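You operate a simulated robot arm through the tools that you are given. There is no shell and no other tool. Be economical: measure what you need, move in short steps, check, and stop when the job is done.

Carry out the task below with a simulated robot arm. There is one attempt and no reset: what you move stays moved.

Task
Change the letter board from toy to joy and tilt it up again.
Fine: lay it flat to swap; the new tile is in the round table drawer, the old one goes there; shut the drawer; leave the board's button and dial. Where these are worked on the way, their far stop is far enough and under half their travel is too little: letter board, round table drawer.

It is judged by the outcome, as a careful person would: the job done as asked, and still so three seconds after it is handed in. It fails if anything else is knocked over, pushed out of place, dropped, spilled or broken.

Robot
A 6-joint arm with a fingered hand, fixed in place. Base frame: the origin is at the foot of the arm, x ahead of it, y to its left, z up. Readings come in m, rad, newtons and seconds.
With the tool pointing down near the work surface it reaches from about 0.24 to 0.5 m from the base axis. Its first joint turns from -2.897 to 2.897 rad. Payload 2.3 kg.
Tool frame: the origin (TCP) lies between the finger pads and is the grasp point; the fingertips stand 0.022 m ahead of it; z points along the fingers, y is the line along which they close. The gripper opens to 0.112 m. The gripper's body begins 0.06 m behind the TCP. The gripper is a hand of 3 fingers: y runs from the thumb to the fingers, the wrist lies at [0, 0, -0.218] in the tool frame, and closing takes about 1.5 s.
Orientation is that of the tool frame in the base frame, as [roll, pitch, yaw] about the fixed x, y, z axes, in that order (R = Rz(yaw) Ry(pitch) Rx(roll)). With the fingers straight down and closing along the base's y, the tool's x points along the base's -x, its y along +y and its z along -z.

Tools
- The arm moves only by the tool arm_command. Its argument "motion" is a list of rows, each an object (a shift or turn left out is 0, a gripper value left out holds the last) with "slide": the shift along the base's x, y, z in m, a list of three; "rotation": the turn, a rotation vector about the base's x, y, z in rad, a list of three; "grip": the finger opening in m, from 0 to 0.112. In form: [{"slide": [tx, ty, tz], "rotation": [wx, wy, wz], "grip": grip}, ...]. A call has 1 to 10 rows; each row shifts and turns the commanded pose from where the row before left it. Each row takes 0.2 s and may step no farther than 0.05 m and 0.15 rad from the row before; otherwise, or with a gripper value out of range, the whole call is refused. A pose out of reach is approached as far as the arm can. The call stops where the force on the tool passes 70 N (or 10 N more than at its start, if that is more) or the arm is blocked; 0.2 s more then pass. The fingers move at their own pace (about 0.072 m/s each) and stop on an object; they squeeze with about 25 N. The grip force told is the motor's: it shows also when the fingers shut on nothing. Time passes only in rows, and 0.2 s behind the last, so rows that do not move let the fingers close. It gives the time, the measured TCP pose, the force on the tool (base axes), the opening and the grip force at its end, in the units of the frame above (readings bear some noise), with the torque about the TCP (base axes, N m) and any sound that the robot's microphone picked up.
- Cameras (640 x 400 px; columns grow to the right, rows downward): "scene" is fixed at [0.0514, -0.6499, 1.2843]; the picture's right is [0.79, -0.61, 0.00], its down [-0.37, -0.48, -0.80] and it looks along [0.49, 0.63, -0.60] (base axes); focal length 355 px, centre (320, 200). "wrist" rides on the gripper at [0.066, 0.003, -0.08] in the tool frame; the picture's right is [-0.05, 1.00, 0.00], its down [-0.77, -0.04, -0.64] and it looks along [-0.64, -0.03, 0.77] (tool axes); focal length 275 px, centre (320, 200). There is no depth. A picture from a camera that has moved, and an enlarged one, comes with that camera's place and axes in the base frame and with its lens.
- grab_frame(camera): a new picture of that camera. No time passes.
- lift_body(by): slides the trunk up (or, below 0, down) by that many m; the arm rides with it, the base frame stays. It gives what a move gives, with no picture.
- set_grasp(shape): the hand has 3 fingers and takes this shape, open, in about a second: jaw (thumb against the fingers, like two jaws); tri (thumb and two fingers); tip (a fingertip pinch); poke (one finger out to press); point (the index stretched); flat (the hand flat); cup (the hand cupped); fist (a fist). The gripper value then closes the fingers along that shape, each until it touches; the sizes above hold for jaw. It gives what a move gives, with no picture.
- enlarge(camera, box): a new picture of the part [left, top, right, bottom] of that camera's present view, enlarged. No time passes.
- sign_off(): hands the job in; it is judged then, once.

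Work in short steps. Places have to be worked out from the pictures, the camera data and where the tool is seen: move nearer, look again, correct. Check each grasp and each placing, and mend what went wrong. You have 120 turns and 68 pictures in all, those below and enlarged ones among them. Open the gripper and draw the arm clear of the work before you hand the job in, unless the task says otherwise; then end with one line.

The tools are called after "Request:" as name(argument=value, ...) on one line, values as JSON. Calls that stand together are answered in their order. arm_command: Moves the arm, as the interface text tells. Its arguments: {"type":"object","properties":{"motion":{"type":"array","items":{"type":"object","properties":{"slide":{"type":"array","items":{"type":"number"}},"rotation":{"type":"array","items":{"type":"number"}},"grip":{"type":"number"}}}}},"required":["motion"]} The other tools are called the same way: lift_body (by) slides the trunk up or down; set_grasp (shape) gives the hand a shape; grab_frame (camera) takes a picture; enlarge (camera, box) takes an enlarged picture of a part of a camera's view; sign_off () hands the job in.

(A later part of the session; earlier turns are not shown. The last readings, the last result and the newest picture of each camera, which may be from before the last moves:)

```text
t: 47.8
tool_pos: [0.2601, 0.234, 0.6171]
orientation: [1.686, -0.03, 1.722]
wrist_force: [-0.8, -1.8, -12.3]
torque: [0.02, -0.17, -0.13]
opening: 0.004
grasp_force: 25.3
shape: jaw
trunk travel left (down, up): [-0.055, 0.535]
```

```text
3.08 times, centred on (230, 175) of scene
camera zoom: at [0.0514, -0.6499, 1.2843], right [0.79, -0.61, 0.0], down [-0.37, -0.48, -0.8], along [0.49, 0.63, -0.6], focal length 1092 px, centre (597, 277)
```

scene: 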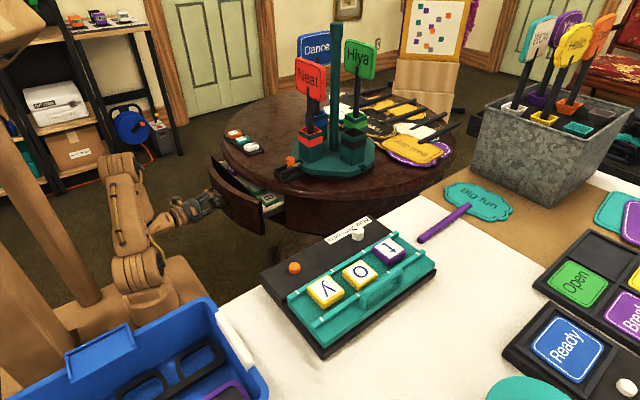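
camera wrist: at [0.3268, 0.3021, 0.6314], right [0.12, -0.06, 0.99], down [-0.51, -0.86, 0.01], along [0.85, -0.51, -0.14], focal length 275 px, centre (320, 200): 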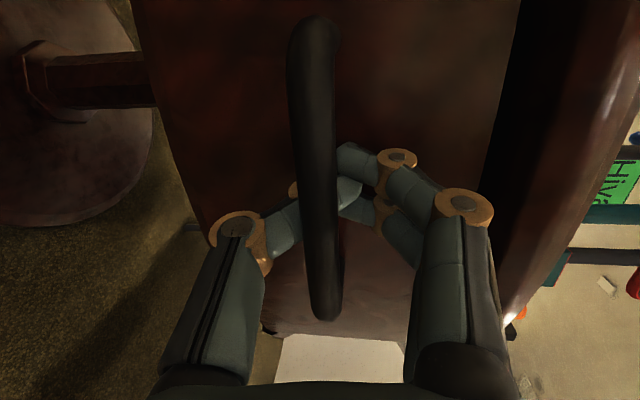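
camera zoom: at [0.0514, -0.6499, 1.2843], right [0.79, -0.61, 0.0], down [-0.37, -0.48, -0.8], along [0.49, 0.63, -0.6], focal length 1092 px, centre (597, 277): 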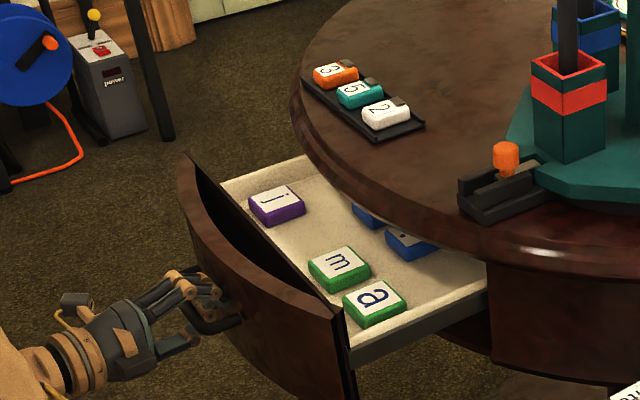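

Tiles inside: a purple one (likely j), m, a, and two blue ones. I pull the drawer out a little farther to give more room below the table rim.

Request:
arm_command(motion=[{"slide": [-0.015, 0, 0]}, {"slide": [-0.015, 0, 0]}, {"slide": [-0.01, 0, 0]}, {}])

Request:
enlarge(camera="scene", box=[165, 140, 295, 230])

```text
t: 48.8
tool_pos: [0.2203, 0.2345, 0.6184]
orientation: [1.687, -0.029, 1.723]
wrist_force: [0.1, 0.4, -12.2]
torque: [0.05, -0.15, -0.05]
opening: 0.0036
grasp_force: 25.5
shape: jaw
trunk travel left (down, up): [-0.055, 0.535]
```

```text
4.44 times, centred on (230, 185) of scene
camera zoom: at [0.0514, -0.6499, 1.2843], right [0.79, -0.61, 0.0], down [-0.37, -0.48, -0.8], along [0.49, 0.63, -0.6], focal length 1578 px, centre (720, 267)
```

zoom: 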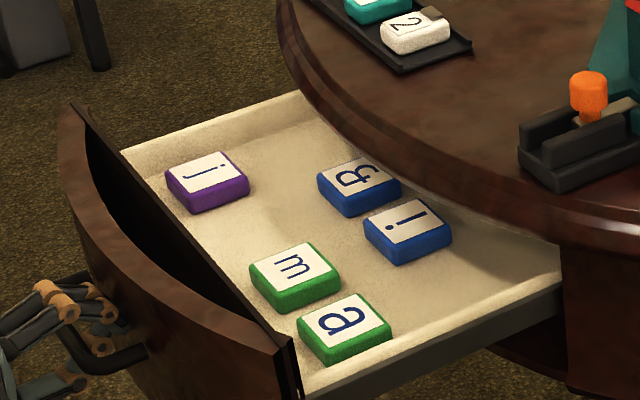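

The purple tile is clearly "j" (its top points to +x). The drawer is ~0.2 m out. I open the hand and back straight off the pull.

Request:
arm_command(motion=[{"grip": 0.06}, {}, {}, {}, {"slide": [-0.012, -0.002, 0]}, {"slide": [-0.015, -0.003, 0]}, {"slide": [-0.015, -0.003, 0]}, {"slide": [-0.01, -0.003, 0]}, {}])

Request:
grab_frame(camera="wrist")

```text
t: 50.8
tool_pos: [0.1967, 0.2076, 0.6186]
orientation: [1.688, -0.037, 1.585]
wrist_force: [0.4, 0.0, 1.6]
torque: [-0.03, -0.05, 0.0]
opening: 0.0597
grasp_force: 0.0
shape: jaw
trunk travel left (down, up): [-0.055, 0.535]
stopped in row 9: the arm was blocked; the commanded pose is now the measured one
```

```text
27 pictures are left
camera wrist: at [0.1167, 0.2735, 0.6329], right [0.12, -0.08, 0.99], down [-0.62, -0.78, 0.01], along [0.77, -0.62, -0.14], focal length 275 px, centre (320, 200)
```

wrist: 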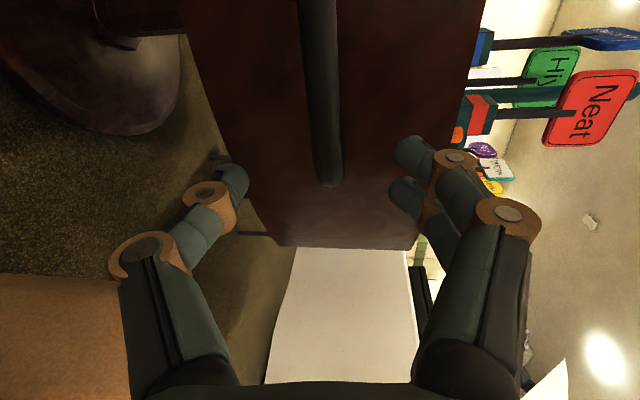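

The arm can't back off further in -x, but the tips are about level with the bar's front; I slide sideways (-y) off the bar's free end instead.

Request:
arm_command(motion=[{"slide": [0, -0.015, 0]}, {"slide": [0, -0.02, 0]}, {"slide": [0, -0.02, 0]}, {"slide": [0, -0.02, 0]}, {}])

```text
t: 51.8
tool_pos: [0.2108, 0.1296, 0.6136]
orientation: [1.696, -0.051, 1.414]
wrist_force: [-0.7, -0.3, -0.1]
torque: [-0.03, 0.01, -0.01]
opening: 0.0596
grasp_force: 0.1
shape: jaw
out of reach, approached as far as the arm can: row 3, 4
trunk travel left (down, up): [-0.055, 0.535]
stopped in row 5: the arm was blocked; the commanded pose is now the measured one
```

Clear of the bar now. I lift the trunk straight up, then pitch the hand back to vertical.

Request:
lift_body(by=0.3)

Request:
arm_command(motion=[{"slide": [0.01, 0, 0], "rotation": [0, 0.14, 0]}, {"slide": [0.01, 0, 0], "rotation": [0, 0.14, 0]}, {"slide": [0.01, 0, 0], "rotation": [0, 0.14, 0]}, {"slide": [0.01, 0, 0], "rotation": [0, 0.14, 0]}, {"slide": [0.01, 0, 0], "rotation": [0, 0.14, 0]}, {"slide": [0.01, 0, 0], "rotation": [0, 0.14, 0]}, {"rotation": [0, 0.14, 0]}, {"rotation": [0, 0.14, 0]}, {"rotation": [0, 0.14, 0]}, {"rotation": [0, 0.14, 0]}])

Request:
grab_frame(camera="scene")

```text
t: 54.8
tool_pos: [0.2099, 0.1294, 0.9131]
orientation: [1.694, -0.049, 1.413]
wrist_force: [-0.5, 0.0, 0.7]
torque: [0.02, -0.01, -0.02]
opening: 0.06
grasp_force: 0.1
shape: jaw
trunk travel left (down, up): [-0.355, 0.235]
```

```text
t: 57.0
tool_pos: [0.2669, 0.1498, 0.9119]
orientation: [3.088, 0.144, 1.491]
wrist_force: [0.2, 0.0, -0.2]
torque: [0.02, -0.01, 0.01]
opening: 0.0596
grasp_force: 0.0
shape: jaw
out of reach, approached as far as the arm can: row 1, 2
trunk travel left (down, up): [-0.355, 0.235]
```

```text
26 pictures are left
```

scene: 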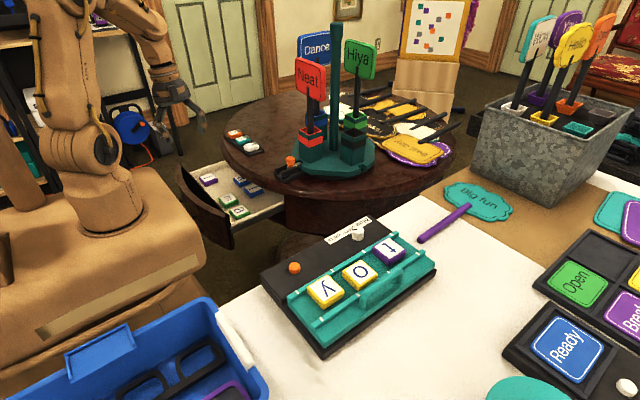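

The board is as left; t centre ≈ (0.455,-0.347). I now swing back toward the board while turning the hand to yaw -π/2 (camera on the upper side when tilted).

Request:
arm_command(motion=[{"rotation": [0.074, 0.02, 0]}, {"slide": [0, -0.03, 0], "rotation": [0.074, 0.02, 0]}, {"slide": [0, -0.045, 0], "rotation": [0, 0, -0.149]}, {"slide": [0, -0.045, 0], "rotation": [0, 0, -0.149]}, {"slide": [0, -0.045, 0], "rotation": [0, 0, -0.149]}, {"slide": [0, -0.045, 0], "rotation": [0, 0, -0.149]}, {"slide": [0, -0.045, 0], "rotation": [0, 0, -0.149]}, {"slide": [0, -0.045, 0], "rotation": [0, 0, -0.149]}, {"slide": [0, -0.045, 0], "rotation": [0, 0, -0.149]}, {"slide": [0, -0.02, 0], "rotation": [0, 0, -0.149]}])

Request:
arm_command(motion=[{"rotation": [0, 0, -0.149]}, {"rotation": [0, 0, -0.149]}, {"rotation": [0, 0, -0.149]}, {"rotation": [0, 0, -0.149]}, {"rotation": [0, 0, -0.149]}, {"rotation": [0, 0, -0.149]}, {"rotation": [0, 0, -0.149]}, {"rotation": [0, 0, -0.149]}, {"rotation": [0, 0, -0.149]}, {"rotation": [0, 0, -0.149]}])

Request:
arm_command(motion=[{"rotation": [0, 0, -0.149]}, {"rotation": [0, 0, -0.149]}, {"rotation": [0, 0, -0.07]}, {"rotation": [-0.13, -0.03, 0]}, {"rotation": [-0.13, -0.03, 0]}, {"rotation": [-0.13, -0.03, 0]}, {"rotation": [-0.13, -0.03, 0]}, {"rotation": [-0.13, -0.03, 0]}, {}])

```text
t: 59.2
tool_pos: [0.2662, -0.2173, 0.911]
orientation: [3.138, 0.001, 0.3]
wrist_force: [-0.5, -0.3, -0.4]
torque: [0.0, 0.0, -0.01]
opening: 0.0598
grasp_force: 0.1
shape: jaw
trunk travel left (down, up): [-0.355, 0.235]
```

```text
t: 61.4
tool_pos: [0.2656, -0.216, 0.911]
orientation: [3.137, 0.0, -1.191]
wrist_force: [-0.3, 1.1, 0.8]
torque: [0.02, -0.03, 0.02]
opening: 0.0598
grasp_force: 0.0
shape: jaw
trunk travel left (down, up): [-0.355, 0.235]
```

```text
t: 63.4
tool_pos: [0.2587, -0.2359, 0.9567]
orientation: [-2.988, -0.641, -1.605]
wrist_force: [0.8, -0.4, -0.4]
torque: [-0.02, -0.01, 0.05]
opening: 0.0599
grasp_force: 0.0
shape: jaw
out of reach, approached as far as the arm can: row 7, 8
trunk travel left (down, up): [-0.355, 0.235]
```

Orientation achieved (tilt ≈0.64 toward -y). I move to a pre-grasp spot about 6 cm back from the t tile and look.

Request:
arm_command(motion=[{"slide": [0.045, -0.015, 0], "grip": 0.072}, {"slide": [0.045, -0.015, -0.01]}, {"slide": [0.04, -0.015, -0.02]}, {"slide": [0.03, -0.015, -0.03]}, {"slide": [0.026, -0.015, -0.03]}, {}])

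Request:
grab_frame(camera="wrist")

```text
t: 64.8
tool_pos: [0.4435, -0.31, 0.8652]
orientation: [-2.982, -0.65, -1.611]
wrist_force: [-0.3, 0.7, 0.4]
torque: [0.02, 0.0, -0.03]
opening: 0.0715
grasp_force: 0.1
shape: jaw
trunk travel left (down, up): [-0.355, 0.235]
```

```text
25 pictures are left
camera wrist: at [0.4287, -0.3136, 0.9675], right [-0.99, -0.02, -0.15], down [-0.03, 1.0, 0.04], along [0.15, 0.04, -0.99], focal length 275 px, centre (320, 200)
```

wrist: 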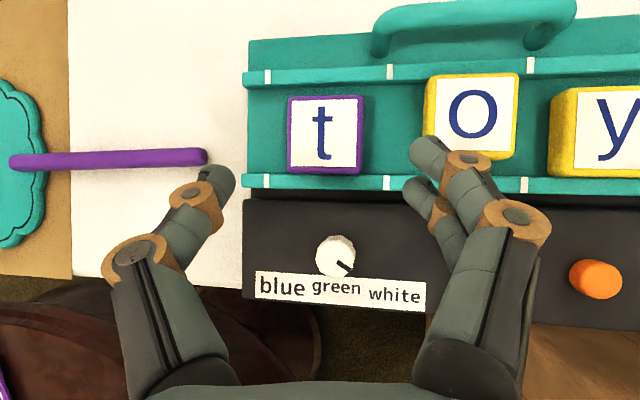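

Excellent view: t centre ≈ (0.452,-0.347), 4.7 cm wide, with ~3.8 cm gap to o. I descend along the approach and close.

Request:
arm_command(motion=[{"slide": [0.004, -0.015, -0.022]}, {"slide": [0.003, -0.012, -0.02]}, {"slide": [0.002, -0.01, -0.019]}, {}])

Request:
grab_frame(camera="wrist")

```text
t: 65.8
tool_pos: [0.4509, -0.3473, 0.8106]
orientation: [-2.972, -0.656, -1.614]
wrist_force: [-4.2, -1.7, 43.6]
torque: [-0.17, 1.77, 0.04]
opening: 0.0687
grasp_force: 0.1
shape: jaw
trunk travel left (down, up): [-0.355, 0.235]
```

```text
24 pictures are left
camera wrist: at [0.4342, -0.3492, 0.9131], right [-0.99, -0.02, -0.16], down [-0.03, 1.0, 0.03], along [0.16, 0.03, -0.99], focal length 275 px, centre (320, 200)
```

wrist: 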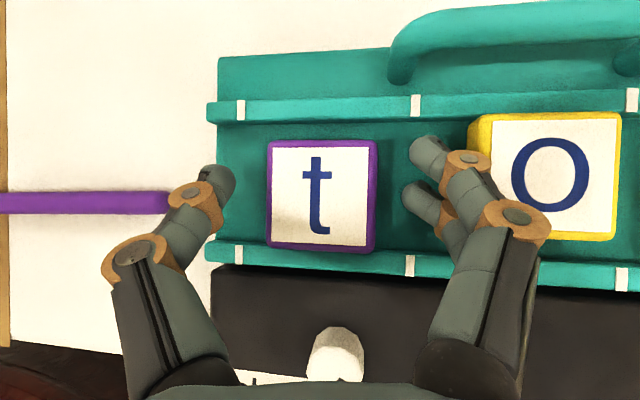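

The finger side touches the plate (44 N); I raise 7 mm to relieve it and then close on the tile.

Request:
arm_command(motion=[{"slide": [0, 0, 0.008]}, {"grip": 0.03}, {}, {}, {}, {}])

```text
t: 67.2
tool_pos: [0.4518, -0.3468, 0.8141]
orientation: [-2.983, -0.649, -1.611]
wrist_force: [-2.8, 1.3, 8.5]
torque: [-0.13, 0.01, -0.03]
opening: 0.0357
grasp_force: 25.2
shape: jaw
trunk travel left (down, up): [-0.355, 0.235]
```

It stopped at 0.036 with 25 N, consistent with holding the tile (the reading runs ~1 cm low). I lift and check.

Request:
arm_command(motion=[{"slide": [0, 0.002, 0.01]}, {"slide": [0, 0.005, 0.02]}, {"slide": [-0.01, 0.015, 0.03]}, {"slide": [-0.01, 0.02, 0.03]}, {}])

Request:
grab_frame(camera="wrist")

```text
t: 68.4
tool_pos: [0.4321, -0.3054, 0.9018]
orientation: [-2.984, -0.65, -1.609]
wrist_force: [-0.8, 0.0, 0.3]
torque: [-0.01, 0.02, -0.02]
opening: 0.0341
grasp_force: 25.4
shape: jaw
trunk travel left (down, up): [-0.355, 0.235]
```

```text
23 pictures are left
camera wrist: at [0.4183, -0.309, 1.0055], right [-0.99, -0.02, -0.15], down [-0.03, 1.0, 0.04], along [0.15, 0.04, -0.99], focal length 275 px, centre (320, 200)
```

wrist: 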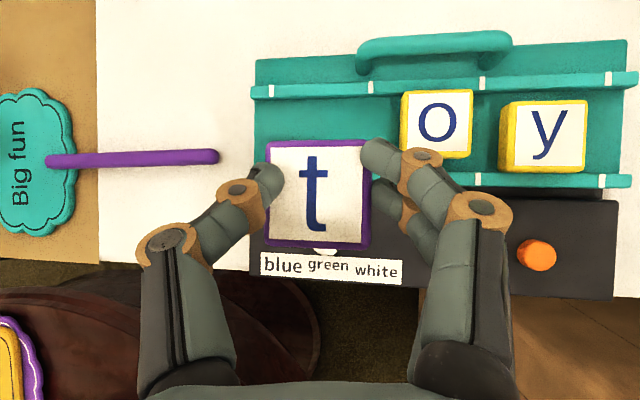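

t is held cleanly and level. I carry it toward the drawer, turning the hand +π/2 about the vertical on the way so that it tilts toward +x.

Request:
arm_command(motion=[{"slide": [-0.025, 0.03, 0.015]}, {"slide": [-0.025, 0.04, 0.01], "rotation": [0, 0, 0.11]}, {"slide": [-0.015, 0.045, 0], "rotation": [0, 0, 0.11]}, {"slide": [-0.01, 0.045, 0], "rotation": [0, 0, 0.12]}, {"slide": [0, 0.045, 0], "rotation": [0, 0, 0.12]}, {"slide": [0, 0.045, 0], "rotation": [0, 0, 0.12]}, {"slide": [0, 0.045, 0], "rotation": [0, 0, 0.12]}, {"slide": [0, 0.045, 0], "rotation": [0, 0, 0.12]}, {"slide": [0, 0.045, 0], "rotation": [0, 0, 0.12]}, {"slide": [0, 0.045, 0], "rotation": [0, 0, 0.12]}])

Request:
arm_command(motion=[{"slide": [0, 0.045, 0], "rotation": [0, 0, 0.12]}, {"slide": [0, 0.045, 0], "rotation": [0, 0, 0.12]}, {"slide": [0, 0.04, 0], "rotation": [0, 0, 0.12]}, {"slide": [0, 0.03, 0], "rotation": [0, 0, 0.12]}, {"rotation": [0, 0, 0.12]}, {}])

```text
t: 70.6
tool_pos: [0.3668, 0.1041, 0.9717]
orientation: [-2.986, -0.646, -0.545]
wrist_force: [0.0, 0.0, 0.3]
torque: [0.02, 0.01, 0.01]
opening: 0.0327
grasp_force: 25.1
shape: jaw
out of reach, approached as far as the arm can: row 2, 3, 4, 5, 6, 7, 8
trunk travel left (down, up): [-0.355, 0.235]
```

```text
t: 72.0
tool_pos: [0.3682, 0.2628, 0.971]
orientation: [-2.983, -0.648, 0.054]
wrist_force: [0.3, -0.4, -1.0]
torque: [-0.02, -0.02, -0.01]
opening: 0.0326
grasp_force: 25.3
shape: jaw
trunk travel left (down, up): [-0.355, 0.235]
```

Yaw is slightly over; I correct by -0.09, move to y≈0.31, and lower the trunk 0.18 m before looking into the drawer.

Request:
arm_command(motion=[{"slide": [0, 0.02, 0], "rotation": [0, 0, -0.09]}, {"slide": [0, 0.025, 0]}, {}])

Request:
lift_body(by=-0.19)

Request:
grab_frame(camera="wrist")

```text
t: 72.8
tool_pos: [0.3671, 0.3084, 0.9714]
orientation: [-2.982, -0.649, -0.04]
wrist_force: [-0.1, -0.2, -0.8]
torque: [-0.02, -0.02, -0.01]
opening: 0.0329
grasp_force: 24.5
shape: jaw
trunk travel left (down, up): [-0.355, 0.235]
```

```text
t: 74.9
tool_pos: [0.3681, 0.3077, 0.7815]
orientation: [-2.983, -0.649, -0.04]
wrist_force: [-0.5, 0.8, -0.2]
torque: [0.01, 0.01, 0.0]
opening: 0.0329
grasp_force: 24.3
shape: jaw
trunk travel left (down, up): [-0.165, 0.425]
```

```text
22 pictures are left
camera wrist: at [0.3726, 0.293, 0.8832], right [0.02, -0.99, -0.15], down [-1.0, -0.03, 0.04], along [-0.04, 0.15, -0.99], focal length 275 px, centre (320, 200)
```

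wrist: 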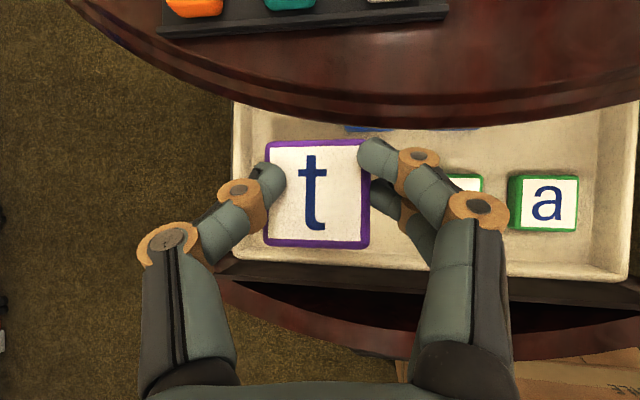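

Drawer tile tops sit at z≈0.63 (floor ≈0.611): a y≈0.14, m 0.22, gap 0.294, j 0.37. I'll set t in the gap, slightly deeper at x≈0.378. Descend in steps.

Request:
arm_command(motion=[{"slide": [0.004, -0.018, 0]}, {"slide": [0.003, 0, -0.03]}, {"slide": [0, 0, -0.03]}, {"slide": [0, 0, -0.03]}, {"slide": [0, 0, -0.02]}, {}])

Request:
grab_frame(camera="wrist")

```text
t: 76.3
tool_pos: [0.3929, 0.3029, 0.6984]
orientation: [-2.986, -0.647, -0.038]
wrist_force: [-26.5, -4.2, 1.8]
torque: [-0.07, 0.29, -0.6]
opening: 0.0335
grasp_force: 24.4
shape: jaw
out of reach, approached as far as the arm can: row 4, 5
trunk travel left (down, up): [-0.165, 0.425]
```

```text
21 pictures are left
camera wrist: at [0.3984, 0.2875, 0.8012], right [0.02, -0.99, -0.15], down [-1.0, -0.03, 0.04], along [-0.05, 0.15, -0.99], focal length 275 px, centre (320, 200)
```

wrist: 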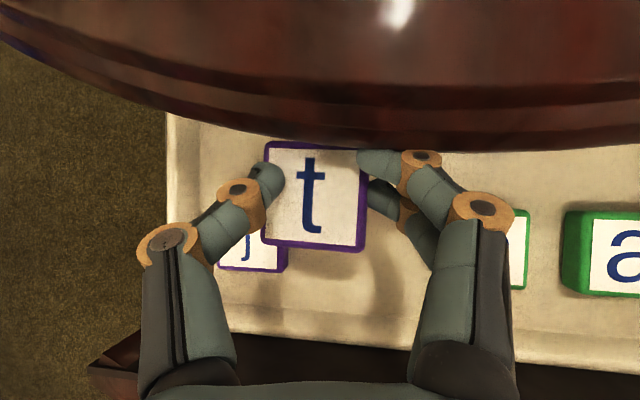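

Near its inner reach limit the arm drifted outward and the tile touched the rim. I back off in -x, then use the trunk to descend instead.

Request:
arm_command(motion=[{"slide": [-0.005, -0.003, 0.015]}, {"slide": [-0.01, -0.008, 0.005]}, {}])

```text
t: 77.1
tool_pos: [0.3832, 0.2924, 0.7184]
orientation: [-2.984, -0.649, -0.039]
wrist_force: [-0.5, 0.3, 0.4]
torque: [-0.01, -0.02, 0.02]
opening: 0.0324
grasp_force: 25.3
shape: jaw
trunk travel left (down, up): [-0.165, 0.425]
```

Clear again. I shift to x≈0.372 and lower with the trunk by 6 cm.

Request:
arm_command(motion=[{"slide": [-0.011, -0.002, 0]}, {}])

Request:
lift_body(by=-0.055)

Request:
grab_frame(camera="wrist")

```text
t: 77.7
tool_pos: [0.3731, 0.2901, 0.7207]
orientation: [-2.986, -0.644, -0.036]
wrist_force: [-0.5, 0.4, 0.2]
torque: [-0.01, 0.02, -0.01]
opening: 0.0325
grasp_force: 25.5
shape: jaw
out of reach, approached as far as the arm can: row 1
trunk travel left (down, up): [-0.165, 0.425]
```

```text
t: 78.7
tool_pos: [0.3731, 0.2901, 0.6656]
orientation: [-2.986, -0.644, -0.036]
wrist_force: [0.1, 0.2, -0.8]
torque: [0.04, -0.01, 0.02]
opening: 0.0324
grasp_force: 24.6
shape: jaw
trunk travel left (down, up): [-0.11, 0.48]
```

```text
20 pictures are left
camera wrist: at [0.3784, 0.2762, 0.7681], right [0.02, -0.99, -0.15], down [-1.0, -0.03, 0.04], along [-0.05, 0.15, -0.99], focal length 275 px, centre (320, 200)
```

wrist: 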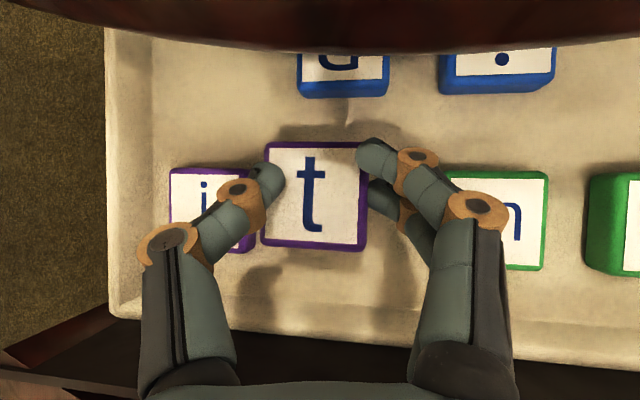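

Clear placement between j and m, with about 1 cm margins. I lower the last ~17 mm until light contact.

Request:
lift_body(by=-0.015)

```text
t: 79.3
tool_pos: [0.3729, 0.2909, 0.6508]
orientation: [-2.987, -0.644, -0.038]
wrist_force: [-0.8, 0.0, -0.5]
torque: [0.02, -0.01, -0.02]
opening: 0.0322
grasp_force: 25.1
shape: jaw
trunk travel left (down, up): [-0.095, 0.495]
```

No contact yet; 5 mm more.

Request:
lift_body(by=-0.005)

```text
t: 79.8
tool_pos: [0.373, 0.2908, 0.6457]
orientation: [-2.987, -0.645, -0.037]
wrist_force: [0.4, 0.4, -0.2]
torque: [-0.02, -0.01, 0.02]
opening: 0.0325
grasp_force: 25.0
shape: jaw
trunk travel left (down, up): [-0.09, 0.5]
```

Request:
lift_body(by=-0.005)

Request:
grab_frame(camera="wrist")

```text
t: 80.4
tool_pos: [0.3732, 0.291, 0.6421]
orientation: [-2.985, -0.647, -0.037]
wrist_force: [0.5, -1.4, 10.9]
torque: [0.07, -0.2, -0.02]
opening: 0.0326
grasp_force: 25.2
shape: jaw
trunk travel left (down, up): [-0.085, 0.505]
```

```text
19 pictures are left
camera wrist: at [0.378, 0.2758, 0.7446], right [0.02, -0.99, -0.15], down [-1.0, -0.03, 0.04], along [-0.05, 0.15, -0.99], focal length 275 px, centre (320, 200)
```

wrist: 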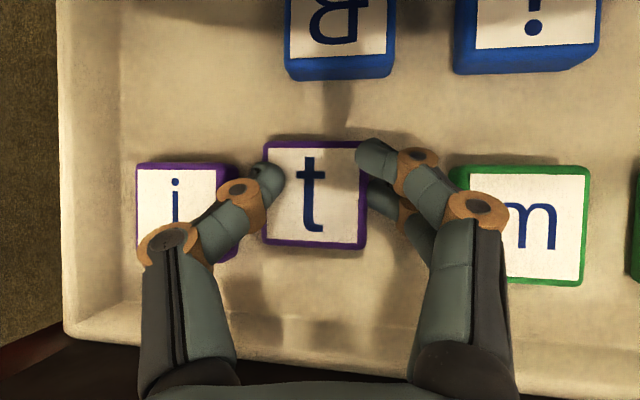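

Contact (11 N): t rests on the drawer floor. I open just slightly and rise with the trunk.

Request:
arm_command(motion=[{"grip": 0.045}, {}, {}, {}])

Request:
lift_body(by=0.06)

Request:
grab_frame(camera="wrist")

```text
t: 81.4
tool_pos: [0.3738, 0.2898, 0.6419]
orientation: [-2.985, -0.644, -0.038]
wrist_force: [-0.1, 0.0, 5.5]
torque: [0.14, 0.0, -0.01]
opening: 0.0436
grasp_force: 0.1
shape: jaw
trunk travel left (down, up): [-0.085, 0.505]
```

```text
t: 82.4
tool_pos: [0.3721, 0.2903, 0.701]
orientation: [-2.986, -0.645, -0.037]
wrist_force: [-0.2, 0.4, -0.6]
torque: [0.0, 0.01, -0.01]
opening: 0.0445
grasp_force: 0.1
shape: jaw
trunk travel left (down, up): [-0.145, 0.445]
```

```text
18 pictures are left
camera wrist: at [0.3785, 0.2763, 0.8032], right [0.02, -0.99, -0.15], down [-1.0, -0.03, 0.04], along [-0.05, 0.15, -0.99], focal length 275 px, centre (320, 200)
```

wrist: 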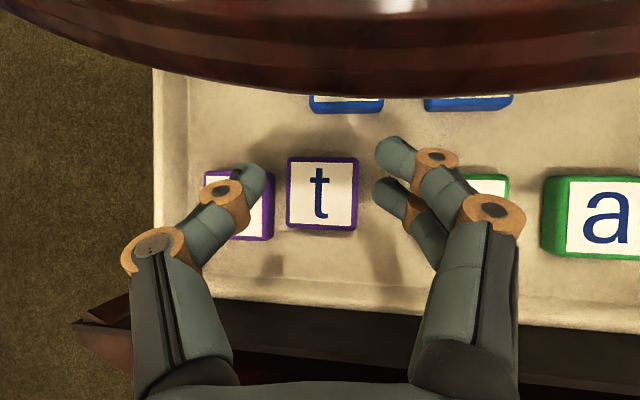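

t is in the drawer. j has only ~1 cm to the side wall and to t, so I can't grip it along y; along x there's room (front gap ~4 cm, behind free). I rise and turn the hand +π/2 so it closes along x, tilted toward +y.

Request:
lift_body(by=0.05)

Request:
arm_command(motion=[{"rotation": [0, 0, 0.149], "grip": 0.07}, {"rotation": [0, 0, 0.149]}, {"rotation": [0, 0, 0.149]}, {"rotation": [0, 0, 0.149]}, {"rotation": [0, 0, 0.149]}, {"rotation": [0, 0, 0.149]}, {"rotation": [0, 0, 0.149]}, {"rotation": [0, 0, 0.149]}, {"rotation": [0, 0, 0.149]}, {"rotation": [0, 0, 0.149]}])

Request:
arm_command(motion=[{"slide": [0, 0.015, 0], "rotation": [0, 0, 0.12]}, {"slide": [-0.003, 0.015, 0], "rotation": [0.03, -0.115, 0]}, {"slide": [-0.003, 0.015, 0], "rotation": [0.03, -0.115, 0]}, {}])

Request:
grab_frame(camera="wrist")

```text
t: 83.3
tool_pos: [0.3733, 0.2905, 0.7498]
orientation: [-2.987, -0.644, -0.036]
wrist_force: [-0.1, -0.3, -0.2]
torque: [0.01, -0.03, 0.02]
opening: 0.0447
grasp_force: 0.0
shape: jaw
trunk travel left (down, up): [-0.195, 0.395]
```

```text
t: 85.5
tool_pos: [0.3725, 0.2901, 0.751]
orientation: [-2.986, -0.643, 1.458]
wrist_force: [0.1, 0.4, -0.1]
torque: [0.0, -0.04, -0.03]
opening: 0.0697
grasp_force: 0.0
shape: jaw
trunk travel left (down, up): [-0.195, 0.395]
```

```text
t: 86.5
tool_pos: [0.3672, 0.3348, 0.7511]
orientation: [2.996, -0.681, 1.76]
wrist_force: [-0.6, 0.1, -0.8]
torque: [-0.04, 0.02, 0.01]
opening: 0.0698
grasp_force: 0.1
shape: jaw
trunk travel left (down, up): [-0.195, 0.395]
```

```text
17 pictures are left
camera wrist: at [0.3589, 0.336, 0.8541], right [0.99, 0.06, 0.08], down [0.06, -1.0, 0.0], along [0.08, 0.01, -1.0], focal length 275 px, centre (320, 200)
```

wrist: 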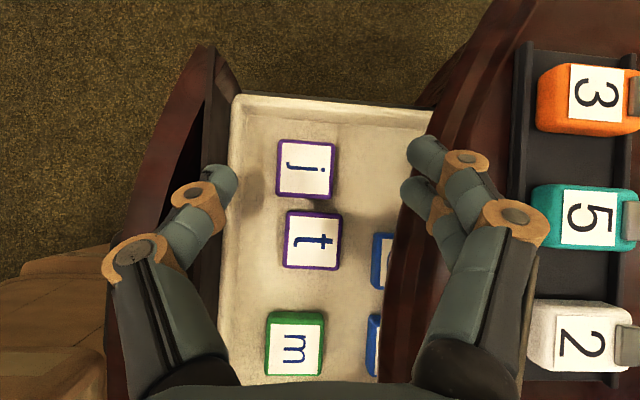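

Aligned over j (≈(0.366,0.353)). To clear the rim I lean the hand a bit more to -x, narrow the opening, and descend partway with the trunk.

Request:
arm_command(motion=[{"slide": [-0.003, 0.014, 0], "rotation": [0, -0.07, 0], "grip": 0.051}, {}, {}, {}])

Request:
lift_body(by=-0.065)

Request:
grab_frame(camera="wrist")

```text
t: 87.5
tool_pos: [0.3641, 0.3492, 0.7509]
orientation: [2.913, -0.669, 1.812]
wrist_force: [0.7, 0.0, -0.4]
torque: [-0.02, -0.02, -0.02]
opening: 0.0518
grasp_force: 0.0
shape: jaw
trunk travel left (down, up): [-0.195, 0.395]
```

```text
t: 88.5
tool_pos: [0.3641, 0.3498, 0.6855]
orientation: [2.911, -0.667, 1.815]
wrist_force: [0.3, 0.3, 0.4]
torque: [0.01, 0.0, 0.01]
opening: 0.0513
grasp_force: 0.1
shape: jaw
trunk travel left (down, up): [-0.13, 0.46]
```

```text
16 pictures are left
camera wrist: at [0.3488, 0.35, 0.7882], right [0.99, 0.06, 0.15], down [0.06, -1.0, 0.0], along [0.15, 0.01, -0.99], focal length 275 px, centre (320, 200)
```

wrist: 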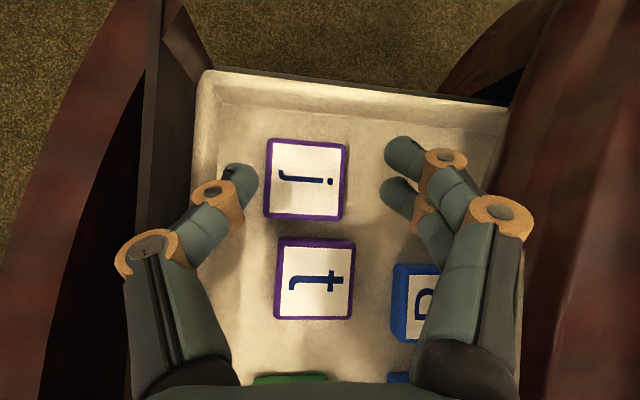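

Fingers clear the rim. j is centred between them; I nudge +y 6 mm and descend to the same grip height as used for t, then close.

Request:
arm_command(motion=[{"slide": [0, 0.006, 0]}, {}])

Request:
lift_body(by=-0.042)

Request:
arm_command(motion=[{"grip": 0.025}, {}, {}, {}, {}])

```text
t: 89.1
tool_pos: [0.3637, 0.3561, 0.6866]
orientation: [2.913, -0.665, 1.813]
wrist_force: [0.6, -1.2, -0.3]
torque: [0.04, -0.02, 0.03]
opening: 0.0514
grasp_force: 0.1
shape: jaw
trunk travel left (down, up): [-0.13, 0.46]
```

```text
t: 90.0
tool_pos: [0.3646, 0.3554, 0.6426]
orientation: [2.911, -0.666, 1.814]
wrist_force: [-0.2, 0.3, 0.5]
torque: [-0.01, 0.0, -0.01]
opening: 0.0516
grasp_force: 0.2
shape: jaw
trunk travel left (down, up): [-0.088, 0.502]
```

```text
t: 91.2
tool_pos: [0.3646, 0.3556, 0.6457]
orientation: [2.909, -0.665, 1.817]
wrist_force: [-0.1, 0.1, 10.2]
torque: [0.06, -0.33, -0.06]
opening: 0.0227
grasp_force: 24.9
shape: jaw
trunk travel left (down, up): [-0.088, 0.502]
```

The opening went below what a proper tile grip gave; I look before lifting.

Request:
grab_frame(camera="wrist")

```text
15 pictures are left
camera wrist: at [0.3482, 0.3556, 0.7473], right [0.99, 0.06, 0.15], down [0.06, -1.0, 0.0], along [0.15, 0.01, -0.99], focal length 275 px, centre (320, 200)
```

wrist: 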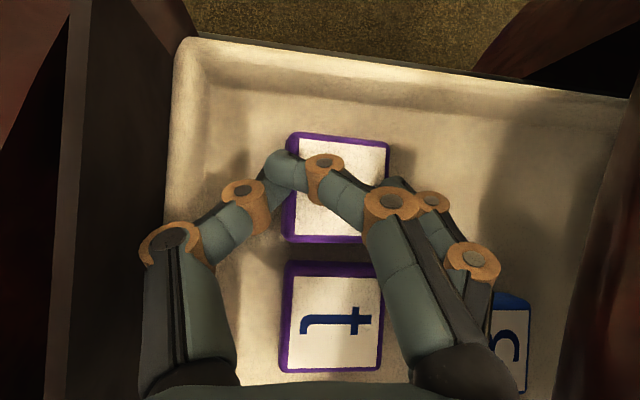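

One finger slid over the tile's top edge: the finger side is too high because of the lean. I reopen, rise, level the closing axis, and go a little lower.

Request:
arm_command(motion=[{"slide": [0, 0, 0.004], "grip": 0.053}, {}, {}, {"slide": [0, 0, 0.012]}, {"slide": [0, 0, 0.005], "rotation": [0, 0.13, 0]}, {}])

Request:
grab_frame(camera="wrist")

```text
t: 92.6
tool_pos: [0.3629, 0.3554, 0.6638]
orientation: [3.076, -0.691, 1.711]
wrist_force: [1.0, 0.0, -0.6]
torque: [0.0, 0.04, 0.02]
opening: 0.0528
grasp_force: 0.0
shape: jaw
trunk travel left (down, up): [-0.088, 0.502]
```

```text
14 pictures are left
camera wrist: at [0.3626, 0.356, 0.7683], right [1.0, 0.06, 0.02], down [0.06, -1.0, 0.0], along [0.02, 0.01, -1.0], focal length 275 px, centre (320, 200)
```

wrist: 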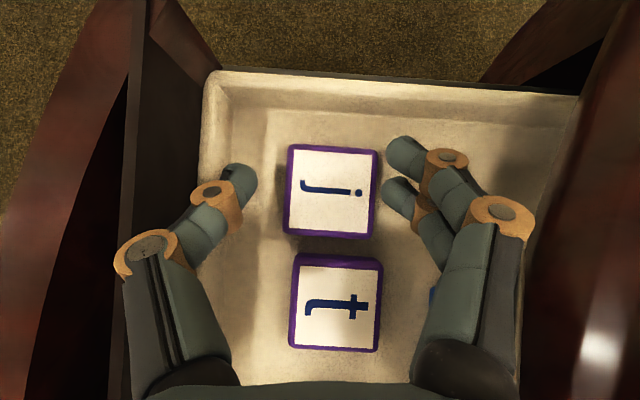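

Level now, j undisturbed. I shift +5 mm in x, lower 26 mm and close again.

Request:
arm_command(motion=[{"slide": [0.006, 0, 0]}, {}])

Request:
lift_body(by=-0.025)

```text
t: 93.2
tool_pos: [0.3692, 0.3547, 0.665]
orientation: [3.074, -0.69, 1.711]
wrist_force: [-9.0, -0.5, -0.9]
torque: [0.01, -0.11, -0.19]
opening: 0.0499
grasp_force: 0.1
shape: jaw
trunk travel left (down, up): [-0.088, 0.502]
```

```text
t: 93.9
tool_pos: [0.37, 0.3545, 0.6394]
orientation: [3.075, -0.691, 1.71]
wrist_force: [0.9, -0.1, 0.7]
torque: [-0.02, 0.0, 0.02]
opening: 0.0528
grasp_force: 0.1
shape: jaw
trunk travel left (down, up): [-0.063, 0.527]
```

A finger brushed the rim briefly but is clear below it now. I lower 2 mm more and close.

Request:
lift_body(by=-0.003)

Request:
arm_command(motion=[{"grip": 0.028}, {}, {}, {}, {}])

```text
t: 94.4
tool_pos: [0.3697, 0.3545, 0.6366]
orientation: [3.076, -0.691, 1.709]
wrist_force: [-0.4, -0.3, 0.8]
torque: [-0.01, -0.03, -0.02]
opening: 0.0525
grasp_force: 0.1
shape: jaw
trunk travel left (down, up): [-0.06, 0.53]
```

```text
t: 95.6
tool_pos: [0.3688, 0.3553, 0.6378]
orientation: [3.072, -0.69, 1.711]
wrist_force: [0.8, 0.0, 3.8]
torque: [0.08, -0.11, 0.0]
opening: 0.0411
grasp_force: 25.1
shape: jaw
trunk travel left (down, up): [-0.06, 0.53]
```

Stopped at 0.041 with 25 N: a firm grip. I shift slightly -x to stay off the rim and lift with the trunk.

Request:
lift_body(by=0.01)

Request:
arm_command(motion=[{"slide": [-0.01, -0.003, 0]}, {}])

Request:
lift_body(by=0.18)

Request:
grab_frame(camera="wrist")

```text
t: 96.2
tool_pos: [0.3698, 0.355, 0.6474]
orientation: [3.076, -0.692, 1.711]
wrist_force: [0.2, -0.3, -0.2]
torque: [0.01, 0.02, -0.02]
opening: 0.0405
grasp_force: 25.2
shape: jaw
trunk travel left (down, up): [-0.07, 0.52]
```

```text
t: 96.8
tool_pos: [0.3605, 0.352, 0.6464]
orientation: [3.075, -0.693, 1.711]
wrist_force: [0.8, 0.1, -0.5]
torque: [0.01, -0.01, 0.01]
opening: 0.0406
grasp_force: 24.8
shape: jaw
trunk travel left (down, up): [-0.07, 0.52]
```

```text
t: 98.8
tool_pos: [0.36, 0.3521, 0.8267]
orientation: [3.077, -0.691, 1.709]
wrist_force: [0.7, -0.9, -1.3]
torque: [0.03, -0.02, -0.01]
opening: 0.0406
grasp_force: 24.9
shape: jaw
trunk travel left (down, up): [-0.25, 0.34]
```

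```text
13 pictures are left
camera wrist: at [0.3587, 0.3529, 0.9303], right [1.0, 0.06, 0.02], down [0.06, -1.0, 0.0], along [0.02, 0.01, -1.0], focal length 275 px, centre (320, 200)
```

wrist: 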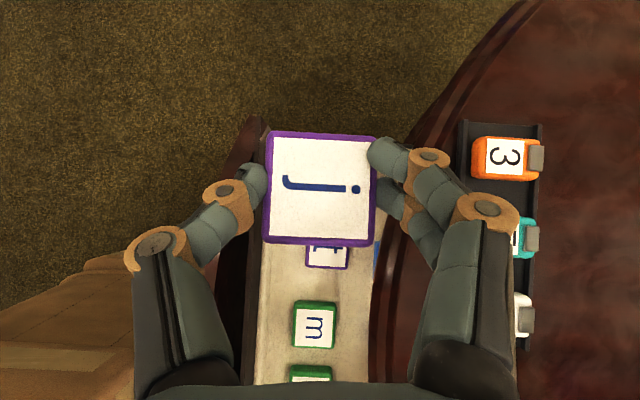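

j is held firmly, its top pointing exactly +x, so a -π/2 turn orients it for the board. I raise the trunk and carry it over while turning.

Request:
lift_body(by=0.1)

Request:
arm_command(motion=[{"slide": [0.005, -0.04, 0], "rotation": [0, 0, -0.1]}, {"slide": [0.005, -0.045, 0], "rotation": [0, 0, -0.105]}, {"slide": [0.005, -0.045, 0], "rotation": [0, 0, -0.105]}, {"slide": [0.005, -0.045, 0], "rotation": [0, 0, -0.105]}, {"slide": [0, -0.045, 0], "rotation": [0, 0, -0.105]}, {"slide": [0, -0.045, 0], "rotation": [0, 0, -0.105]}, {"slide": [0, -0.045, 0], "rotation": [0, 0, -0.105]}, {"slide": [0, -0.045, 0], "rotation": [0, 0, -0.105]}, {"slide": [0, -0.045, 0], "rotation": [0, 0, -0.105]}, {"slide": [0, -0.045, 0], "rotation": [0, 0, -0.105]}])

Request:
arm_command(motion=[{"slide": [0, -0.045, 0], "rotation": [0, 0, -0.105]}, {"slide": [0, -0.045, 0], "rotation": [0, 0, -0.105]}, {"slide": [0, -0.045, 0], "rotation": [0, 0, -0.105]}, {"slide": [0, -0.045, 0], "rotation": [0, 0, -0.105]}, {"slide": [0, -0.02, 0], "rotation": [0, 0, -0.105]}, {}])

```text
t: 100.1
tool_pos: [0.3612, 0.3528, 0.9265]
orientation: [3.075, -0.691, 1.712]
wrist_force: [0.0, -0.7, -0.9]
torque: [-0.02, -0.03, -0.02]
opening: 0.0405
grasp_force: 24.9
shape: jaw
trunk travel left (down, up): [-0.35, 0.24]
```

```text
t: 102.3
tool_pos: [0.3803, -0.0934, 0.9275]
orientation: [3.073, -0.69, 0.663]
wrist_force: [-0.9, -0.1, 0.1]
torque: [-0.01, 0.0, 0.0]
opening: 0.0401
grasp_force: 25.0
shape: jaw
trunk travel left (down, up): [-0.35, 0.24]
```

```text
t: 103.7
tool_pos: [0.3797, -0.294, 0.9274]
orientation: [3.076, -0.691, 0.137]
wrist_force: [0.3, -0.4, -0.4]
torque: [0.01, -0.01, -0.04]
opening: 0.0402
grasp_force: 25.1
shape: jaw
trunk travel left (down, up): [-0.35, 0.24]
```

Yaw 0.137 as wanted. I move to just above the empty slot and check.

Request:
arm_command(motion=[{"slide": [0.016, -0.014, -0.01]}, {"slide": [0.016, -0.014, -0.015]}, {"slide": [0.016, -0.013, -0.016]}, {"slide": [0.016, -0.013, -0.016]}, {}])

Request:
grab_frame(camera="wrist")

```text
t: 104.9
tool_pos: [0.4443, -0.347, 0.8687]
orientation: [3.074, -0.69, 0.14]
wrist_force: [0.5, 0.2, -0.3]
torque: [-0.01, 0.0, 0.01]
opening: 0.0399
grasp_force: 25.4
shape: jaw
trunk travel left (down, up): [-0.35, 0.24]
```

```text
12 pictures are left
camera wrist: at [0.4445, -0.3434, 0.9729], right [0.06, -1.0, 0.02], down [-1.0, -0.06, 0.0], along [0.01, -0.02, -1.0], focal length 275 px, centre (320, 200)
```

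wrist: 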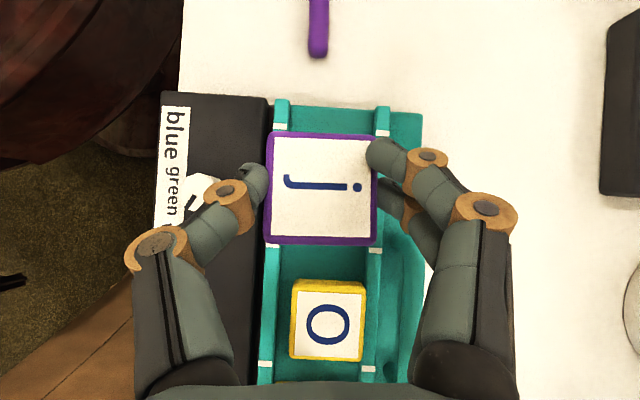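

Relative to the rails and slot marks the tile should go ~8 mm in -y and ~5 mm in +x. I correct and lower most of the way, then look again.

Request:
arm_command(motion=[{"slide": [0.005, -0.008, 0]}, {"slide": [0, 0, -0.018]}, {"slide": [0, 0, -0.015]}, {}])

Request:
grab_frame(camera="wrist")

Request:
enlarge(camera="scene", box=[320, 190, 460, 300])

```text
t: 105.9
tool_pos: [0.4488, -0.3552, 0.8366]
orientation: [3.075, -0.69, 0.139]
wrist_force: [-0.5, -1.0, 0.3]
torque: [0.02, 0.02, -0.01]
opening: 0.0399
grasp_force: 24.4
shape: jaw
trunk travel left (down, up): [-0.35, 0.24]
```

```text
11 pictures are left
camera wrist: at [0.4489, -0.3514, 0.94], right [0.06, -1.0, 0.02], down [-1.0, -0.06, 0.0], along [0.01, -0.02, -1.0], focal length 275 px, centre (320, 200)
```

wrist: 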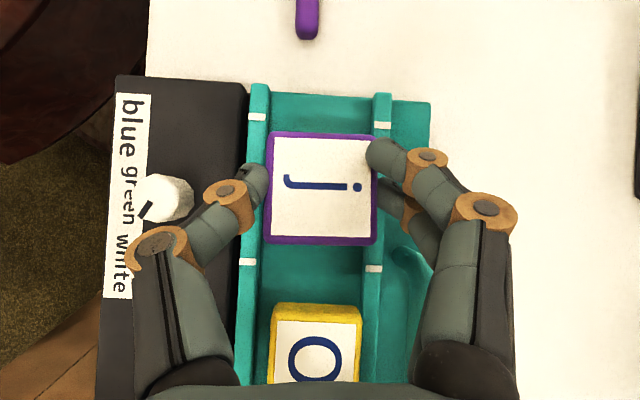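

```text
3.64 times, centred on (390, 245) of scene
camera zoom: at [0.0514, -0.6499, 1.2843], right [0.79, -0.61, 0.0], down [-0.37, -0.48, -0.8], along [0.49, 0.63, -0.6], focal length 1291 px, centre (66, 36)
```

zoom: 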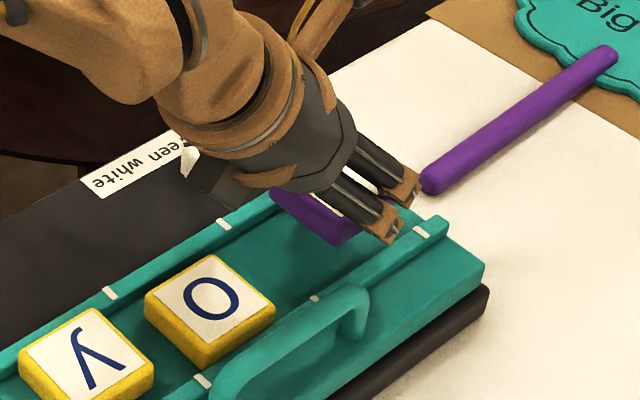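

The tile is centred over the slot, aligned with the rails. I lower toward contact.

Request:
arm_command(motion=[{"slide": [0, 0.001, -0.01]}, {"slide": [0, 0, -0.008]}, {"slide": [0, 0, -0.005]}, {}])

```text
t: 106.9
tool_pos: [0.4492, -0.3524, 0.8153]
orientation: [3.072, -0.692, 0.143]
wrist_force: [1.1, 2.4, 7.5]
torque: [-0.2, -0.07, 0.05]
opening: 0.0399
grasp_force: 25.3
shape: jaw
trunk travel left (down, up): [-0.35, 0.24]
```

Contact begins (7.5 N) at 0.815. I check the picture for what is touching.

Request:
grab_frame(camera="wrist")

```text
9 pictures are left
camera wrist: at [0.4487, -0.3495, 0.9188], right [0.06, -1.0, 0.02], down [-1.0, -0.06, -0.01], along [0.01, -0.02, -1.0], focal length 275 px, centre (320, 200)
```

wrist: 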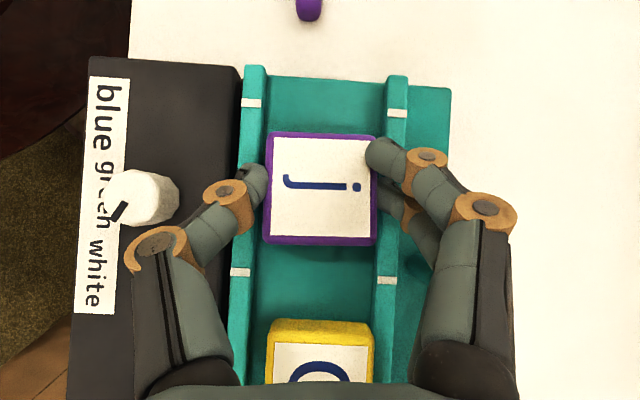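

Fingertips are on the rails and the tile is centred between them, only millimetres above the plate. I release gently and retract upward.

Request:
arm_command(motion=[{"grip": 0.045}, {}, {"grip": 0.055}, {}, {}, {"slide": [-0.003, 0, 0.015]}, {"slide": [-0.01, 0, 0.03]}, {"slide": [-0.015, 0.01, 0.03]}, {}])

Request:
grab_frame(camera="wrist")

```text
t: 108.9
tool_pos: [0.4204, -0.3437, 0.8904]
orientation: [3.076, -0.69, 0.137]
wrist_force: [-0.1, 0.4, 0.7]
torque: [0.0, -0.01, -0.03]
opening: 0.0543
grasp_force: 0.0
shape: jaw
trunk travel left (down, up): [-0.35, 0.24]
```

```text
8 pictures are left
camera wrist: at [0.4211, -0.3407, 0.9928], right [0.06, -1.0, 0.02], down [-1.0, -0.06, 0.0], along [0.01, -0.02, -1.0], focal length 275 px, centre (320, 200)
```

wrist: 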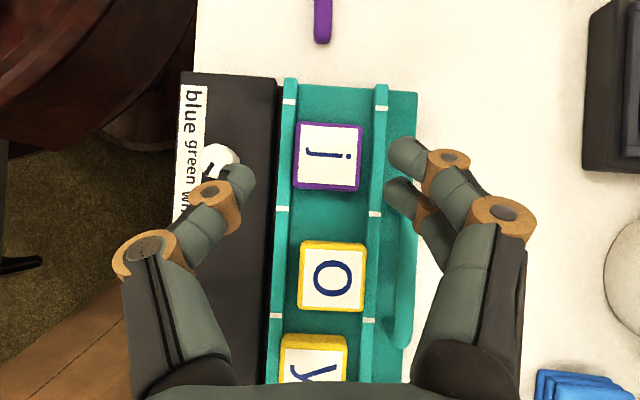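

"j o y" is set. Now tilt the board up: I raise the trunk slightly and re-pose the hand as for the earlier handle grasp (tilt -y 0.4, +x 0.2).

Request:
lift_body(by=0.05)

Request:
arm_command(motion=[{"slide": [-0.02, 0, 0], "rotation": [0, 0.12, -0.05]}, {"slide": [-0.02, 0, 0], "rotation": [0, 0.12, -0.06]}, {"rotation": [-0.06, 0.12, 0]}, {"rotation": [-0.06, 0.12, 0]}, {"slide": [0, -0.01, 0], "rotation": [-0.1, 0, 0]}, {"slide": [0, -0.015, -0.02], "rotation": [-0.1, 0, 0]}, {"slide": [0, -0.015, -0.025]}, {"slide": [0, -0.005, -0.02]}, {}])

Request:
grab_frame(camera="wrist")

```text
t: 109.8
tool_pos: [0.4225, -0.3443, 0.9387]
orientation: [3.075, -0.691, 0.14]
wrist_force: [-0.3, -0.3, -0.9]
torque: [0.01, -0.01, 0.03]
opening: 0.0547
grasp_force: 0.1
shape: jaw
trunk travel left (down, up): [-0.4, 0.19]
```

```text
t: 111.8
tool_pos: [0.3808, -0.3887, 0.875]
orientation: [2.778, -0.193, 0.096]
wrist_force: [-0.4, 0.4, -0.4]
torque: [-0.02, -0.01, 0.0]
opening: 0.0546
grasp_force: 0.0
shape: jaw
trunk travel left (down, up): [-0.4, 0.19]
```

```text
7 pictures are left
camera wrist: at [0.4297, -0.3569, 0.9615], right [-0.02, -0.94, 0.34], down [-0.89, 0.18, 0.42], along [-0.46, -0.29, -0.84], focal length 275 px, centre (320, 200)
```

wrist: 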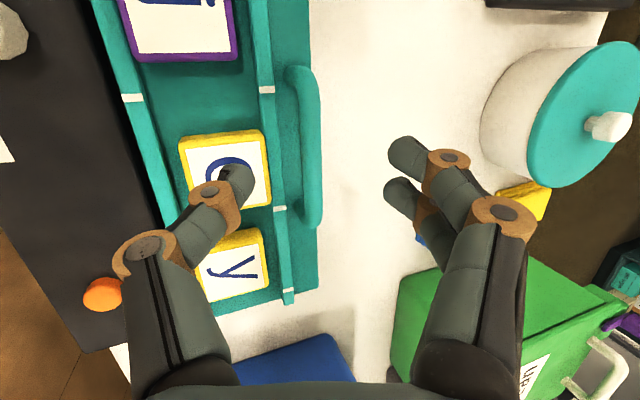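

Bar mid ≈ (0.382,-0.403,0.81). To keep the thumb off the rail and o tile I narrow the opening and come down biased to -y.

Request:
arm_command(motion=[{"slide": [0, -0.012, -0.01], "grip": 0.032}, {"slide": [0, -0.01, -0.01], "rotation": [0.1, 0, 0]}, {}, {"slide": [0, 0, -0.015]}, {"slide": [0, 0, -0.015]}, {}])

Request:
grab_frame(camera="wrist")

```text
t: 113.2
tool_pos: [0.3775, -0.4032, 0.8228]
orientation: [2.879, -0.201, 0.075]
wrist_force: [-0.1, 0.6, -0.4]
torque: [0.0, 0.02, 0.0]
opening: 0.0322
grasp_force: 0.1
shape: jaw
out of reach, approached as far as the arm can: row 2
trunk travel left (down, up): [-0.4, 0.19]
```

```text
6 pictures are left
camera wrist: at [0.4257, -0.3811, 0.9135], right [-0.02, -0.97, 0.25], down [-0.89, 0.13, 0.44], along [-0.46, -0.21, -0.86], focal length 275 px, centre (320, 200)
```

wrist: 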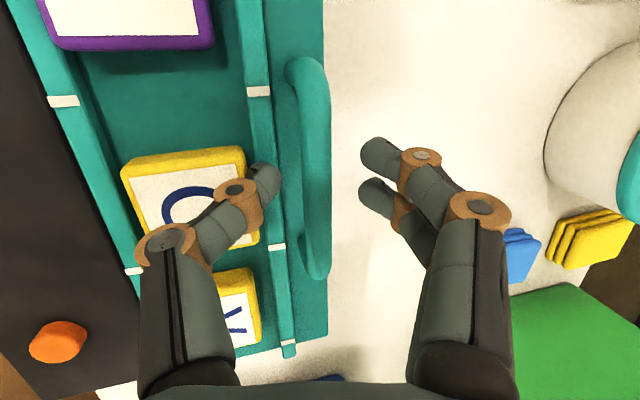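

The bar sits between thumb and fingers. I go 8 mm lower and close around it.

Request:
arm_command(motion=[{"slide": [0, -0.001, -0.008]}, {}, {"grip": 0.0}, {}, {}, {}, {}])

```text
t: 114.8
tool_pos: [0.3763, -0.4051, 0.8163]
orientation: [2.877, -0.201, 0.074]
wrist_force: [-1.7, -1.1, -2.0]
torque: [-0.04, 0.04, -0.02]
opening: 0.0
grasp_force: 24.6
shape: jaw
trunk travel left (down, up): [-0.4, 0.19]
```

Now I swing the plate up along the reverse arc.

Request:
arm_command(motion=[{"slide": [0, 0.002, 0.008]}, {"slide": [0, 0.003, 0.008]}, {"slide": [0, 0.004, 0.008], "rotation": [-0.05, 0, 0]}, {"slide": [0, 0.006, 0.008], "rotation": [-0.05, 0, 0]}, {"slide": [0, 0.007, 0.008]}, {"slide": [0, 0.007, 0.007]}, {}])

Request:
enlarge(camera="scene", box=[260, 170, 480, 330])

```text
t: 116.5
tool_pos: [0.3783, -0.378, 0.8571]
orientation: [2.785, -0.185, 0.092]
wrist_force: [-9.7, 4.9, -51.5]
torque: [-0.6, 0.13, 0.06]
opening: 0.0
grasp_force: 25.4
shape: jaw
trunk travel left (down, up): [-0.4, 0.19]
```

```text
2.50 times, centred on (370, 250) of scene
camera zoom: at [0.0514, -0.6499, 1.2843], right [0.79, -0.61, 0.0], down [-0.37, -0.48, -0.8], along [0.49, 0.63, -0.6], focal length 888 px, centre (195, 75)
```

zoom: 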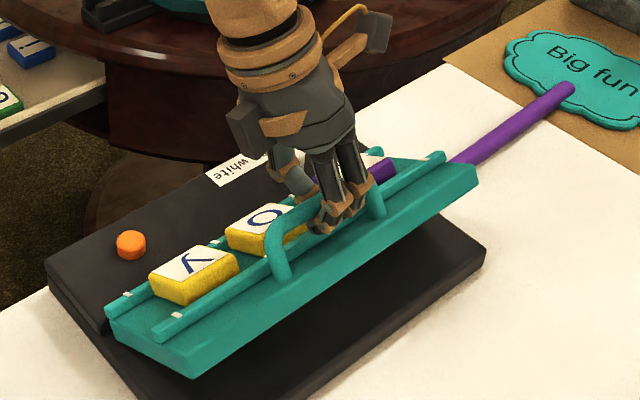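

The plate is up against its stop (51 N pull), tiles in place. I ease off, open, and retract along the hand's axis.

Request:
arm_command(motion=[{"slide": [0, 0, -0.003]}, {"grip": 0.045}, {}, {}, {}, {"slide": [-0.004, 0.006, 0.018]}, {"slide": [-0.008, 0.014, 0.035]}, {"slide": [-0.01, 0.016, 0.035]}, {}])

Request:
enlarge(camera="scene", box=[260, 170, 480, 330])

```text
t: 118.5
tool_pos: [0.3555, -0.3384, 0.9469]
orientation: [2.777, -0.192, 0.094]
wrist_force: [-0.1, 0.6, -0.4]
torque: [-0.02, 0.0, -0.01]
opening: 0.0444
grasp_force: 0.0
shape: jaw
trunk travel left (down, up): [-0.4, 0.19]
```

```text
2.50 times, centred on (370, 250) of scene
camera zoom: at [0.0514, -0.6499, 1.2843], right [0.79, -0.61, 0.0], down [-0.37, -0.48, -0.8], along [0.49, 0.63, -0.6], focal length 888 px, centre (195, 75)
```

zoom: 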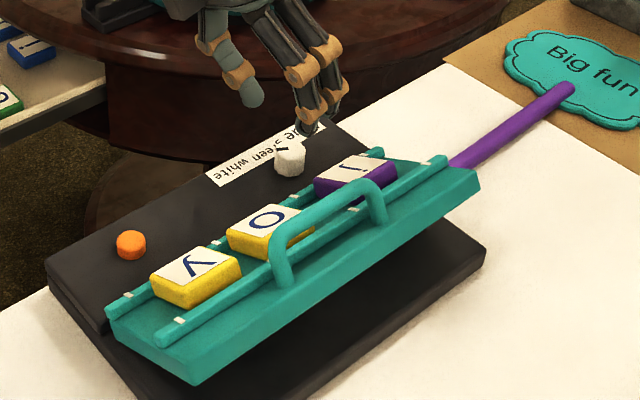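

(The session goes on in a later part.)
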